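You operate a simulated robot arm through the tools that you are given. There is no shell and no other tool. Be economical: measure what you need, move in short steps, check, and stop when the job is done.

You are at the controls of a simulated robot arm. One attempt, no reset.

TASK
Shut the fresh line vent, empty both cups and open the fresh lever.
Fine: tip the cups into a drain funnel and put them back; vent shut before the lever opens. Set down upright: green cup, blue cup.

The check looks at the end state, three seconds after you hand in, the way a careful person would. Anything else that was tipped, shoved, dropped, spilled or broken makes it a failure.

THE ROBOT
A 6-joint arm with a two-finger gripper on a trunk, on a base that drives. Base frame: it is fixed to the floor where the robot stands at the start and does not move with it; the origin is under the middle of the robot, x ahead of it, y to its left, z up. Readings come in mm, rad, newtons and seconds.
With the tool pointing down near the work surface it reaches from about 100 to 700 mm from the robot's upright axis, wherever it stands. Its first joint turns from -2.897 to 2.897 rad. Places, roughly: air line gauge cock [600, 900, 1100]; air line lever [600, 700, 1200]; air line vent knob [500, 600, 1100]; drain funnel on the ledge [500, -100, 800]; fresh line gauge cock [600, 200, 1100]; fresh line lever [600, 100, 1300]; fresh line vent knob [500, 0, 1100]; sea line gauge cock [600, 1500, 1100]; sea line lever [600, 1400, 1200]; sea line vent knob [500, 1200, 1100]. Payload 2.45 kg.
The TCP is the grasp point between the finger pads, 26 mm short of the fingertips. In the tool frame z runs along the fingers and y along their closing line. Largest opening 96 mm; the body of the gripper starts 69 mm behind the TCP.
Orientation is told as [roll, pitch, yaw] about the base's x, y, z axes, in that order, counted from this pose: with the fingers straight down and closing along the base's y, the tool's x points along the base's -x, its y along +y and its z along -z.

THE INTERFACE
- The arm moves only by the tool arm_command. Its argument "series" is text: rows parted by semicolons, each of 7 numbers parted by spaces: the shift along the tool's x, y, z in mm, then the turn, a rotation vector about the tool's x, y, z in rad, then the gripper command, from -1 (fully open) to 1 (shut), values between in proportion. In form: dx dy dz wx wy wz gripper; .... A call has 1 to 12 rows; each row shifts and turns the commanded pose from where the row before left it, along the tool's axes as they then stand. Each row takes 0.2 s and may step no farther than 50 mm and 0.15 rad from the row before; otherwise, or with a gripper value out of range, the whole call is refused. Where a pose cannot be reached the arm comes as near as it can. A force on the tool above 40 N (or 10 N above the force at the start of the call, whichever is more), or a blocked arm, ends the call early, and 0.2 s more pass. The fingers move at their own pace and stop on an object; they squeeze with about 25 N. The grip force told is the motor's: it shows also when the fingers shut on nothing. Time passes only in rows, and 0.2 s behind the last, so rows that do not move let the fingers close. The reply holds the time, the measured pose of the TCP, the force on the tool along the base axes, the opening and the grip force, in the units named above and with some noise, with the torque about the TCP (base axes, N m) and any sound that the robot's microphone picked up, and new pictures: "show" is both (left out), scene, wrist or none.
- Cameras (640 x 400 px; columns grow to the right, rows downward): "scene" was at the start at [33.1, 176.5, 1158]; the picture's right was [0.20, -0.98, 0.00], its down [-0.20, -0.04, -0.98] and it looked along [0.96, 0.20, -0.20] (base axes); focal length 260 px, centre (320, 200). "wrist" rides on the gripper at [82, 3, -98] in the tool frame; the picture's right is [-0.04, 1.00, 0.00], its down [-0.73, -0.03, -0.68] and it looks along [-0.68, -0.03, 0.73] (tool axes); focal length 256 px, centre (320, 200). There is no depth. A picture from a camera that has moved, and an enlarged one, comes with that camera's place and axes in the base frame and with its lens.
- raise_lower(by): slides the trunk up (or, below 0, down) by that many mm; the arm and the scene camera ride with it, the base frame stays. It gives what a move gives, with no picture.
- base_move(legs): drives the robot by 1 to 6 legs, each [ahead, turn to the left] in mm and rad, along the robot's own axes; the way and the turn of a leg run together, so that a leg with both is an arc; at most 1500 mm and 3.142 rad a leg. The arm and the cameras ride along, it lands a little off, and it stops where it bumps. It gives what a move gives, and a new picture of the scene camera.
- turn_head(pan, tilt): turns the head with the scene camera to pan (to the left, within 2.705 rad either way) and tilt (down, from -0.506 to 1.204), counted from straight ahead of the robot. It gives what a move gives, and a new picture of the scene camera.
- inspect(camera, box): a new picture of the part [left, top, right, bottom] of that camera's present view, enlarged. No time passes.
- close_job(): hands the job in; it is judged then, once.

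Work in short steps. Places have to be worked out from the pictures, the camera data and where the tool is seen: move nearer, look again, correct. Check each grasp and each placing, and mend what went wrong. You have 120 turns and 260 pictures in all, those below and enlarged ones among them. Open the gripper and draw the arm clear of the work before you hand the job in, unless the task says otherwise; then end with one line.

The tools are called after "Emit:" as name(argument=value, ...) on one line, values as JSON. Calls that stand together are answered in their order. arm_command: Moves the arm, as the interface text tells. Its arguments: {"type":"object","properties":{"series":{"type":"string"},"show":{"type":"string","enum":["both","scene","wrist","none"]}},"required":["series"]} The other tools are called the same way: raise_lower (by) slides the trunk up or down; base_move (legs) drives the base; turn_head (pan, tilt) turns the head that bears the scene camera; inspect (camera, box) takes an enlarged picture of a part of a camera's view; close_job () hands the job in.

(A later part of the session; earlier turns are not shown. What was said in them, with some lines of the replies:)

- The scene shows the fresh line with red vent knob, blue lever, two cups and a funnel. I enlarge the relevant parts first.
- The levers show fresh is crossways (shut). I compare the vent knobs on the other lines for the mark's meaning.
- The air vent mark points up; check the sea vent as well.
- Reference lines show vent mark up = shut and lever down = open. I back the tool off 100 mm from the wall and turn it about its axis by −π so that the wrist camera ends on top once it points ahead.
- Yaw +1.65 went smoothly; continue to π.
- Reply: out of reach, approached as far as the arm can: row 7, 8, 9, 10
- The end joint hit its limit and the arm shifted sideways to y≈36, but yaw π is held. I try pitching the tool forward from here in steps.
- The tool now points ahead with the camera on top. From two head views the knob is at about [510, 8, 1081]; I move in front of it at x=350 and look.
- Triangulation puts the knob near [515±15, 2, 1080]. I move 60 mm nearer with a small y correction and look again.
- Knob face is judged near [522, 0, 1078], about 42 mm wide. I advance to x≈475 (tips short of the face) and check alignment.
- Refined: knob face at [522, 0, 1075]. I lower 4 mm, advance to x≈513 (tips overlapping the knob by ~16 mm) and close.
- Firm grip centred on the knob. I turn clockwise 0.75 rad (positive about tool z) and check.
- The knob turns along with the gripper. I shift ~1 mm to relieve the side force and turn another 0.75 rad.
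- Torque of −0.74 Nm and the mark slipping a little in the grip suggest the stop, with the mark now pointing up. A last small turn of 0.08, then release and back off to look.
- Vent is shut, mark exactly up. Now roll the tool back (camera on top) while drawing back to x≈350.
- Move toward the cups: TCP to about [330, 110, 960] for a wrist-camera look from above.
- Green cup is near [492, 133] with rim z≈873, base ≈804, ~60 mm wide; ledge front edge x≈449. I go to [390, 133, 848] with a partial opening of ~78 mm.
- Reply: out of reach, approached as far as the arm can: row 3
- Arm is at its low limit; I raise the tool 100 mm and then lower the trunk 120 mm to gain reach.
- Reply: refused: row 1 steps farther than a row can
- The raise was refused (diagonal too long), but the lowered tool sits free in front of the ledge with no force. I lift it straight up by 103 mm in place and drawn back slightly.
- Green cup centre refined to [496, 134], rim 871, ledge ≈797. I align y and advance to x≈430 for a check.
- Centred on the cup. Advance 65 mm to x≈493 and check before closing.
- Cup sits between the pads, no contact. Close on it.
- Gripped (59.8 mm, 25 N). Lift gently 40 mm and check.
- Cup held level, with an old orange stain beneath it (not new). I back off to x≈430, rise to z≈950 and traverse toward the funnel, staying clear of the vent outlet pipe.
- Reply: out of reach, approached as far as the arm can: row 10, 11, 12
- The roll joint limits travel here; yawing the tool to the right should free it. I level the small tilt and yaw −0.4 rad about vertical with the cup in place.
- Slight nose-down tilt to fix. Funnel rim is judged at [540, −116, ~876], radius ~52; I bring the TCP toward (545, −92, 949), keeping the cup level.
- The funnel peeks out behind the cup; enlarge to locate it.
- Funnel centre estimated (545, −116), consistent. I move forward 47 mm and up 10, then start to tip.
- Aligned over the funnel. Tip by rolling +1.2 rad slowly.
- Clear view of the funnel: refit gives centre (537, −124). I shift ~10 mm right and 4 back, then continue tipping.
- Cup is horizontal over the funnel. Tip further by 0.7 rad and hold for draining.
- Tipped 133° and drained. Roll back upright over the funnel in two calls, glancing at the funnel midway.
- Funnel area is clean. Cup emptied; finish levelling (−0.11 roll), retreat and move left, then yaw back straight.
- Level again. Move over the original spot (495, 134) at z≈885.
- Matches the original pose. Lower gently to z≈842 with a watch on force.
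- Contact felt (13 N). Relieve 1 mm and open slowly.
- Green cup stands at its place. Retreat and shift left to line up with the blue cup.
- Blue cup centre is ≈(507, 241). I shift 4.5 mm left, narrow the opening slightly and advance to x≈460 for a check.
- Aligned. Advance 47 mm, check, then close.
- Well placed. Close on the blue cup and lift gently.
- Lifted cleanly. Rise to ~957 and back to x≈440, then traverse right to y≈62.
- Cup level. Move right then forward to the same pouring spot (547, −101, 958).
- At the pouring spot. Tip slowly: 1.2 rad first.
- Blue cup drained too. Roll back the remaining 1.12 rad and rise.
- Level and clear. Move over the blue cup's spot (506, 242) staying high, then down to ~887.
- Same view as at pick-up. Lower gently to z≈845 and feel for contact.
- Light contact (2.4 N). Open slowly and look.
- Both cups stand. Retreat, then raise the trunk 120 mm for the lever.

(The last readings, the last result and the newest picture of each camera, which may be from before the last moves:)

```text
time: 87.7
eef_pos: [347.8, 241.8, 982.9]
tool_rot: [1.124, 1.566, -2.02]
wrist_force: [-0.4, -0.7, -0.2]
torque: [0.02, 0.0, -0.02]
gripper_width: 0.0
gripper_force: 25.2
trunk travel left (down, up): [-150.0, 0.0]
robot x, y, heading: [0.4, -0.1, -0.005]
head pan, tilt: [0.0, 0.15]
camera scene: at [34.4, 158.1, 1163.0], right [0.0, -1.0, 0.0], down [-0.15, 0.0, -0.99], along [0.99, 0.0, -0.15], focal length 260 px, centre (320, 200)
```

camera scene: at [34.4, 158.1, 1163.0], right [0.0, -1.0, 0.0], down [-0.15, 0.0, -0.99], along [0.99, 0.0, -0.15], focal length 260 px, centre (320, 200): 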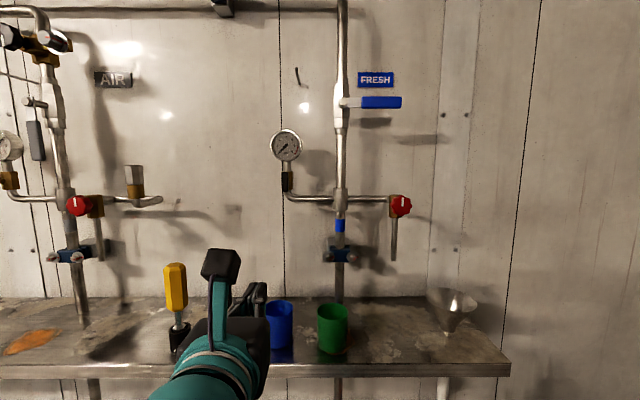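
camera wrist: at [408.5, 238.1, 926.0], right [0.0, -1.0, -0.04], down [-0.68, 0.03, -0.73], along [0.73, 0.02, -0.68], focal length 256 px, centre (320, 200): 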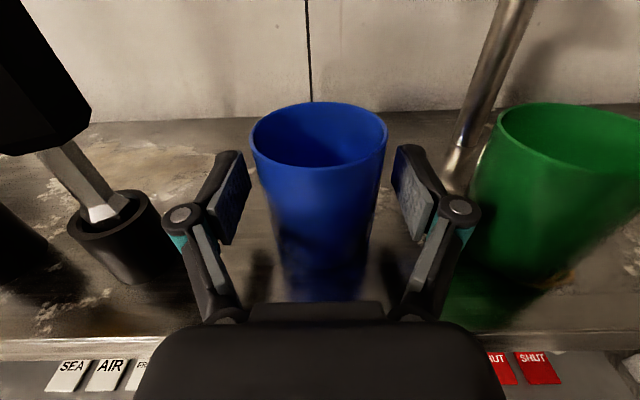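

Cups both upright. Now go toward the lever: TCP to about [350, 60, 1260] with closed fingers.

Emit:
arm_command(series="35 23 0 0 0 0 1;35 23 0 0 0 0 1;35 23 0 0 0 0 1;35 23 0 0 0 0 1;35 23 0 0 0 0 1;35 23 0 0 0 0 1;35 23 0 0 0 0 1;33 21 0 0 0 0 1;0 0 0 0 0 0 1", show="both")

```text
time: 89.7
eef_pos: [345.6, 61.7, 1263.2]
tool_rot: [1.197, 1.567, -1.946]
wrist_force: [0.0, 0.3, -0.6]
torque: [-0.01, -0.01, 0.02]
gripper_width: 0.1
gripper_force: 24.7
trunk travel left (down, up): [-150.0, 0.0]
robot x, y, heading: [1.0, -1.8, -0.003]
head pan, tilt: [0.0, 0.15]
camera scene: at [34.4, 158.1, 1163.1], right [0.0, -1.0, 0.0], down [-0.15, 0.0, -0.99], along [0.99, 0.0, -0.15], focal length 260 px, centre (320, 200)
camera wrist: at [248.6, 58.4, 1344.8], right [0.0, -1.0, -0.04], down [-0.68, 0.03, -0.73], along [0.73, 0.02, -0.68], focal length 256 px, centre (320, 200)
```

scene: 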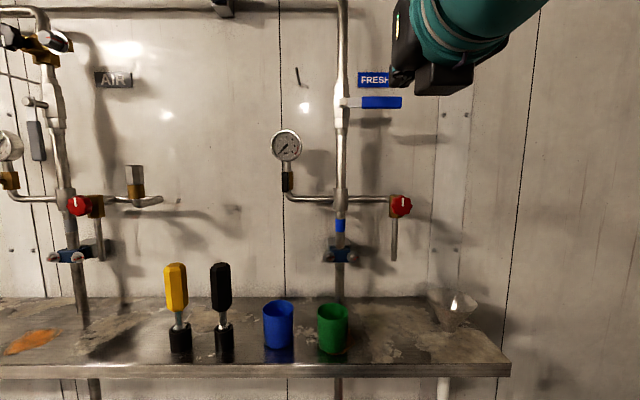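
wrist: 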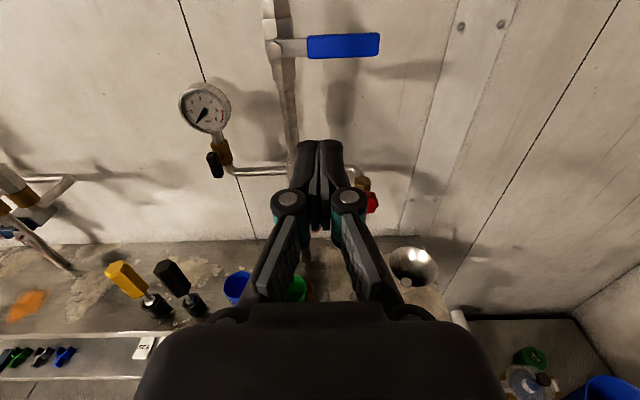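

Lever triangulated: pivot (571, 107, 1277), end y≈−4. I move above its outer part, at x≈490, y≈19, z≈1320, still short of it.

Emit:
arm_command(series="28 21 0 0 0 0 1;29 21 0 0 0 0 1;0 0 48 0 0 0 1;0 0 48 0 0 0 1;0 0 48 0 0 0 1;0 0 0 0 0 0 1", show="both")

```text
time: 91.1
eef_pos: [490.4, 22.3, 1317.3]
tool_rot: [1.1, 1.57, -2.051]
wrist_force: [-1.2, 0.2, -0.5]
torque: [-0.02, 0.0, 0.0]
gripper_width: 0.2
gripper_force: 24.9
out of reach, approached as far as the arm can: row 5
trunk travel left (down, up): [-150.0, 0.0]
robot x, y, heading: [1.1, 2.8, 0.001]
head pan, tilt: [0.0, 0.15]
camera scene: at [34.5, 158.1, 1163.1], right [0.0, -1.0, 0.0], down [-0.15, 0.0, -0.99], along [0.99, 0.0, -0.15], focal length 260 px, centre (320, 200)
camera wrist: at [392.4, 19.0, 1401.1], right [-0.01, -1.0, -0.04], down [-0.68, 0.03, -0.73], along [0.73, 0.02, -0.68], focal length 256 px, centre (320, 200)
```

scene: 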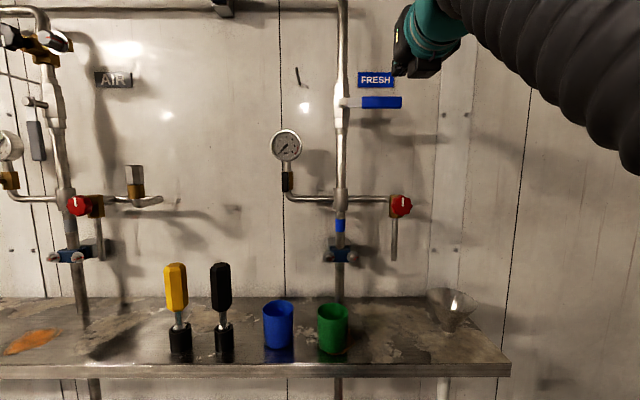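
wrist: 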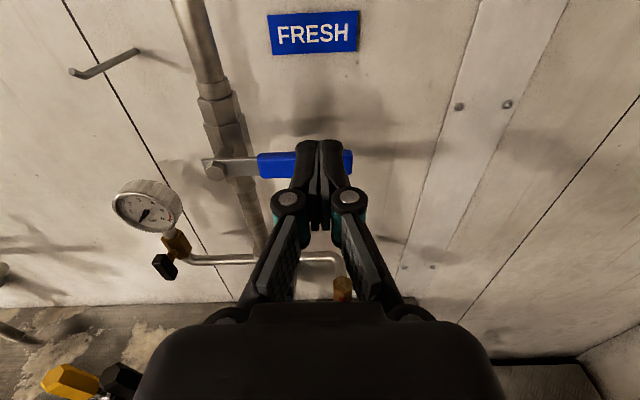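

Forward reach stopped here at x≈490, possibly by the roll joint. I unroll by +0.75 rad and try forward a little.

Emit:
arm_command(series="0 0 0 0 0 0.15 1;0 0 0 0 0 0.15 1;0 0 0 0 0 0.15 1;0 0 0 0 0 0.15 1;0 0 0 0 0 0.15 1;0 0 10 0 0 0 1;0 0 10 0 0 0 1", show="none")

```text
time: 92.7
eef_pos: [510.5, 22.5, 1317.7]
tool_rot: [-1.569, 0.823, 1.57]
wrist_force: [-0.3, -0.1, 0.7]
torque: [0.01, 0.0, 0.01]
gripper_width: 0.2
gripper_force: 24.9
trunk travel left (down, up): [-150.0, 0.0]
robot x, y, heading: [0.4, 2.3, 0.001]
head pan, tilt: [0.0, 0.15]
```

That was it; forward is free now. Complete the roll to 90° (camera to the right) and advance to x≈556 above the lever.

Emit:
arm_command(series="0 0 0 0 0 0.14 1;0 0 0 0 0 0.14 1;0 0 0 0 0 0.14 1;0 0 0 0 0 0.14 1;0 0 0 0 0 0.14 1;0 0 0 0 0 0.121 1;0 0 15 0 0 0 1;0 0 15 0 0 0 1;0 0 15 0 0 0 1;0 0 0 0 0 0 1", show="both")

Emit:
inspect(camera="scene", box=[310, 60, 430, 140])

```text
time: 94.9
eef_pos: [556.4, 23.2, 1318.0]
tool_rot: [-1.568, 0.005, 1.568]
wrist_force: [0.1, 0.6, 0.0]
torque: [-0.01, 0.0, 0.0]
gripper_width: 0.2
gripper_force: 25.0
trunk travel left (down, up): [-150.0, 0.0]
robot x, y, heading: [-1.3, 3.2, -0.002]
head pan, tilt: [0.0, 0.15]
camera scene: at [34.4, 158.1, 1163.1], right [0.0, -1.0, 0.0], down [-0.15, 0.0, -0.99], along [0.99, 0.0, -0.15], focal length 260 px, centre (320, 200)
camera wrist: at [457.9, -59.8, 1316.3], right [0.0, 0.04, -1.0], down [-0.68, 0.74, 0.03], along [0.74, 0.68, 0.02], focal length 256 px, centre (320, 200)
```

scene: 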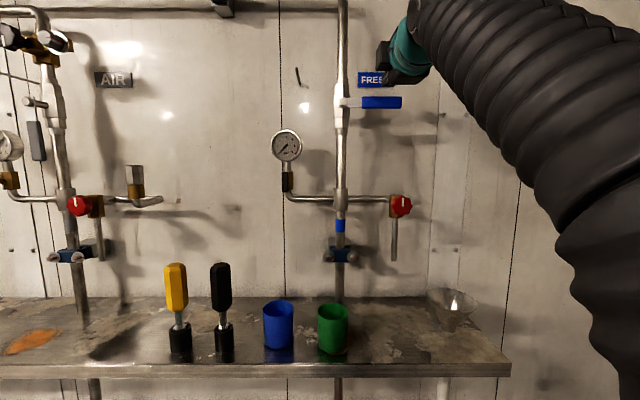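
wrist: 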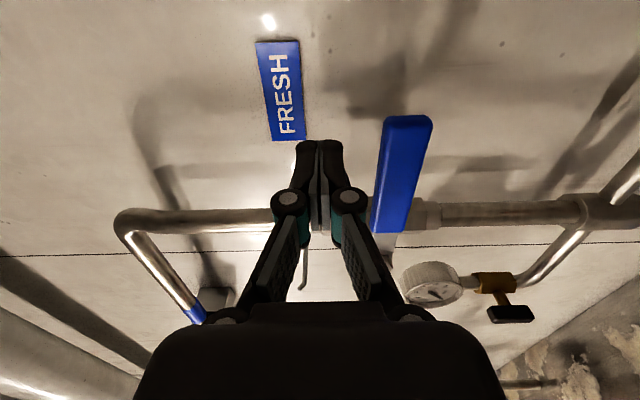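

```text
5.00 times, centred on (370, 100) of scene
camera zoom: at [34.4, 158.1, 1163.1], right [0.0, -1.0, 0.0], down [-0.15, 0.0, -0.99], along [0.99, 0.0, -0.15], focal length 1301 px, centre (70, 700)
```

zoom: 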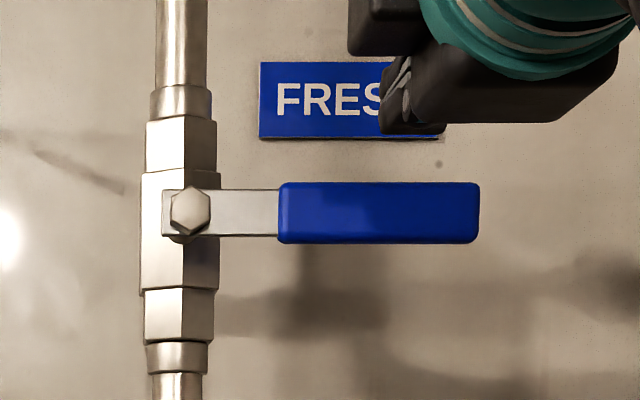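

Lever confirmed at x≈570; fingertips overlap it by ~12 mm and lie above it. Push it down along the arc to about 45°.

Emit:
arm_command(series="2 9 0 0 0 0 1;2 9 0 0 0 0 1;1.6 11.5 0 0 0 0 1;1.6 11.5 0 0 0 0 1;-1.5 11.5 0 0 0 0 1;-1.5 11.5 0 0 0 0 1;-4.5 11 0 0 0 0 1;-4.5 11 0 0 0 0 1", show="both")

```text
time: 96.7
eef_pos: [556.0, 26.8, 1231.5]
tool_rot: [-1.568, 0.005, 1.569]
wrist_force: [-1.4, -0.9, 0.3]
torque: [0.0, 0.03, -0.01]
gripper_width: 0.0
gripper_force: 25.4
trunk travel left (down, up): [-150.0, 0.0]
robot x, y, heading: [0.6, 0.9, -0.003]
head pan, tilt: [0.0, 0.15]
camera scene: at [34.4, 158.1, 1163.1], right [0.0, -1.0, 0.0], down [-0.15, 0.0, -0.99], along [0.99, 0.0, -0.15], focal length 260 px, centre (320, 200)
camera wrist: at [458.4, -55.4, 1229.5], right [0.0, 0.04, -1.0], down [-0.68, 0.74, 0.03], along [0.74, 0.68, 0.02], focal length 256 px, centre (320, 200)
```

scene: 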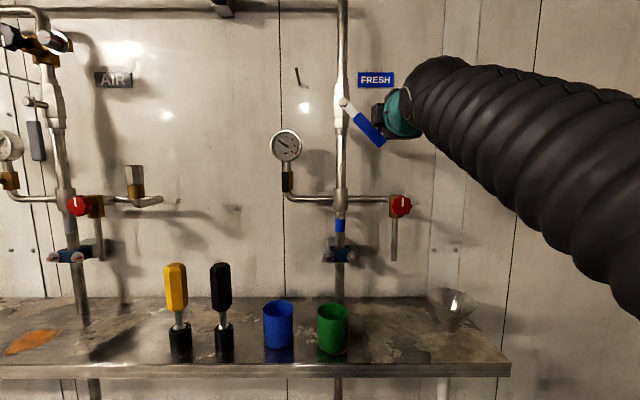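
wrist: 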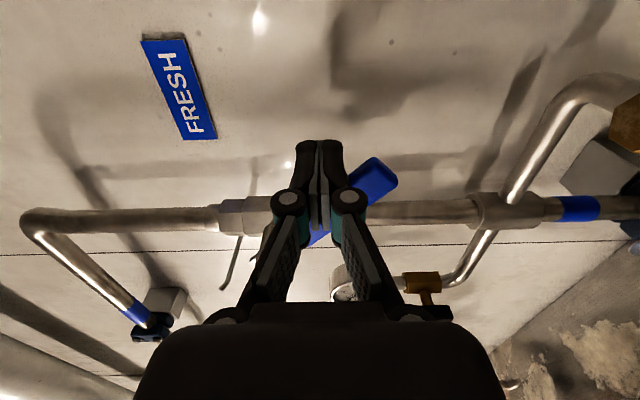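

The lever swings down, gauge rising. Continue the arc to 90°.

Emit:
arm_command(series="-7 9.5 0 0 0 0 1;-7 9.5 0 0 0 0 1;-9.5 7.5 0 0 0 0 1;-9.5 7.5 0 0 0 0 1;-11.5 5 0 0 0 0 1;-11.5 4 0 0 0 0 1;0 0 0 0 0 0 1", show="both")

Emit:
inspect(camera="scene", box=[260, 60, 440, 180])

```text
time: 98.3
eef_pos: [555.4, 82.3, 1188.7]
tool_rot: [-1.569, 0.006, 1.569]
wrist_force: [-0.1, -0.5, -0.6]
torque: [-0.02, 0.01, 0.0]
gripper_width: 0.0
gripper_force: 24.8
trunk travel left (down, up): [-150.0, 0.0]
robot x, y, heading: [3.3, 0.5, 0.003]
head pan, tilt: [0.0, 0.15]
camera scene: at [34.4, 158.1, 1163.0], right [0.0, -1.0, 0.0], down [-0.15, 0.0, -0.99], along [0.99, 0.0, -0.15], focal length 260 px, centre (320, 200)
camera wrist: at [458.1, 0.8, 1186.5], right [0.0, 0.04, -1.0], down [-0.68, 0.73, 0.03], along [0.74, 0.68, 0.02], focal length 256 px, centre (320, 200)
```

scene: 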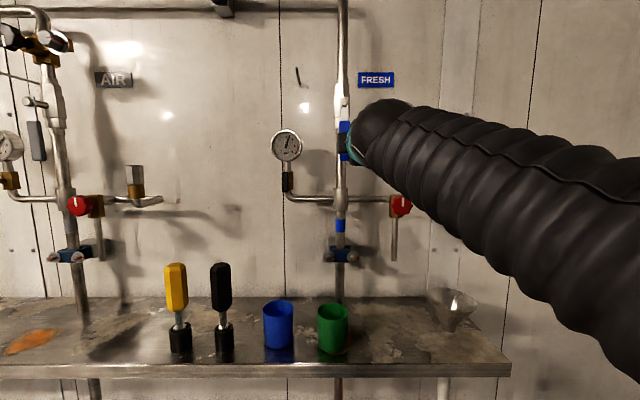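
wrist: 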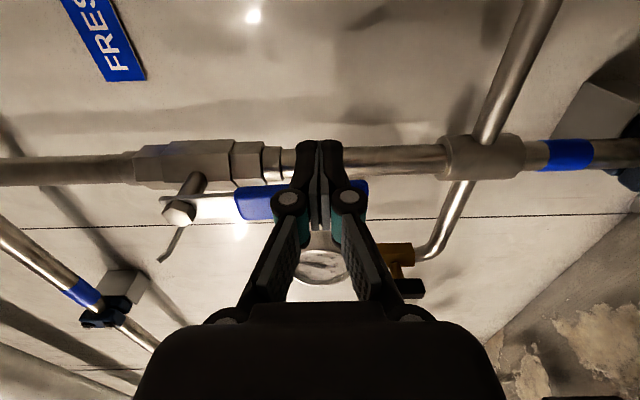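

```text
3.33 times, centred on (350, 120) of scene
camera zoom: at [34.4, 158.1, 1163.0], right [0.0, -1.0, 0.0], down [-0.15, 0.0, -0.99], along [0.99, 0.0, -0.15], focal length 868 px, centre (220, 467)
```

zoom: 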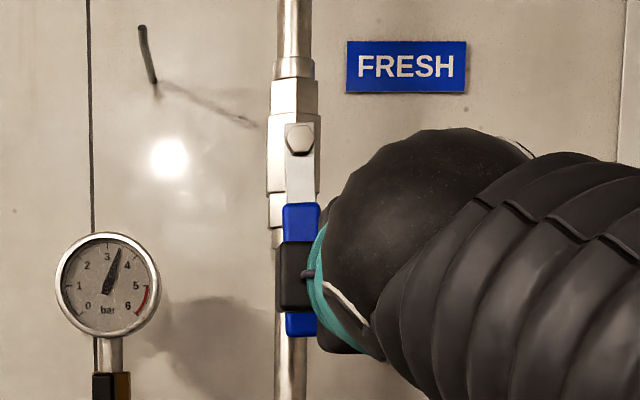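

Lever practically vertical and the gauge reads ~3.4 bar. Nudge a few mm more to the stop.

Emit:
arm_command(series="-2 0 0 0 0 0 1;-2 0 0 0 0 0 1;-2 0 0 0 0 0 1;0 0 0 0 0 0 1", show="none")

```text
time: 99.3
eef_pos: [555.9, 87.1, 1188.9]
tool_rot: [-1.57, 0.003, 1.568]
wrist_force: [-1.1, -6.9, -1.8]
torque: [0.01, 0.03, -0.08]
gripper_width: 6.0
gripper_force: 28.7
trunk travel left (down, up): [-150.0, 0.0]
robot x, y, heading: [2.2, 1.1, -0.001]
head pan, tilt: [0.0, 0.15]
```

The stop is felt (−7 N). Move off to the right and withdraw straight back, then inspect.

Emit:
arm_command(series="6 0 0 0 0 0 1;8 0 0 0 0 0 1;0 0 -30 0 0 0 1;0 0 -40 0 0 0 1;0 0 -40 0 0 0 1;40 0 -25 0 0 0 0;40 0 0 0 0 0 -1;40 0 0 0 0 0 -1", show="scene")

Emit:
inspect(camera="scene", box=[260, 60, 440, 270])

Emit:
inspect(camera="scene", box=[150, 240, 500, 390])

```text
time: 101.1
eef_pos: [419.2, -47.5, 1188.6]
tool_rot: [-1.566, 0.015, 1.564]
wrist_force: [-0.6, 0.2, 0.0]
torque: [0.06, 0.03, -0.08]
gripper_width: 96.2
gripper_force: 0.0
trunk travel left (down, up): [-150.0, 0.0]
robot x, y, heading: [-0.7, 3.5, 0.002]
head pan, tilt: [0.0, 0.15]
camera scene: at [34.1, 158.2, 1163.1], right [0.0, -1.0, 0.0], down [-0.15, 0.0, -0.99], along [0.99, 0.0, -0.15], focal length 260 px, centre (320, 200)
```

scene: 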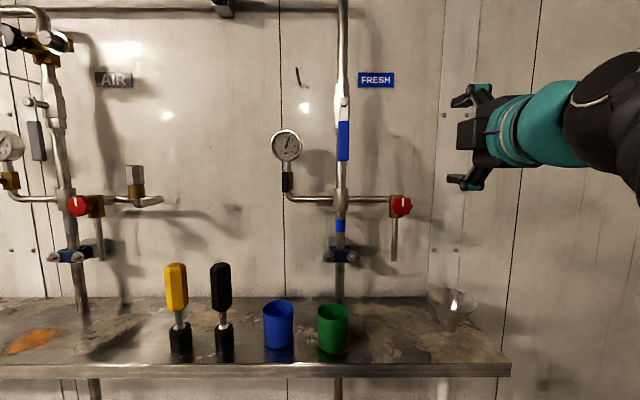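

```text
1.90 times, centred on (350, 165) of scene
camera zoom: at [34.1, 158.2, 1163.1], right [0.0, -1.0, 0.0], down [-0.15, 0.0, -0.99], along [0.99, 0.0, -0.15], focal length 496 px, centre (263, 267)
```

zoom: 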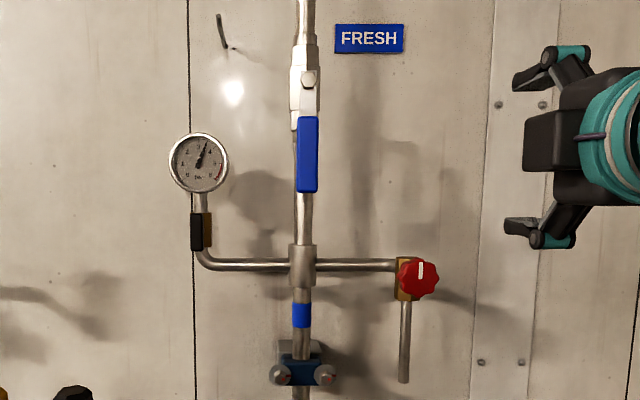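

```text
1.83 times, centred on (325, 315) of scene
camera zoom: at [34.1, 158.2, 1163.1], right [0.0, -1.0, 0.0], down [-0.15, 0.0, -0.99], along [0.99, 0.0, -0.15], focal length 476 px, centre (311, -10)
```

zoom: 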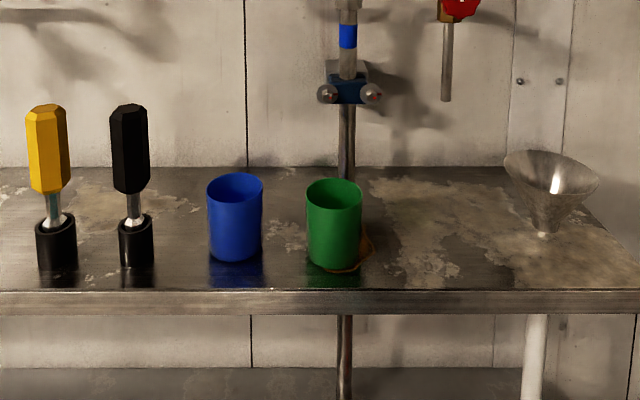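

The lever is down, the fresh gauge shows pressure, the vent mark is up, both cups stand upright, and the arm is open and clear. I hand the job in.

Emit:
close_job()

```text
The job is handed in.
```

I shut the fresh line vent, tipped both cups out into the drain funnel and set them back upright, and then opened the fresh lever; I never saw liquid leave the cups or checked closely inside them, but each was tipped to about 133° over the funnel.
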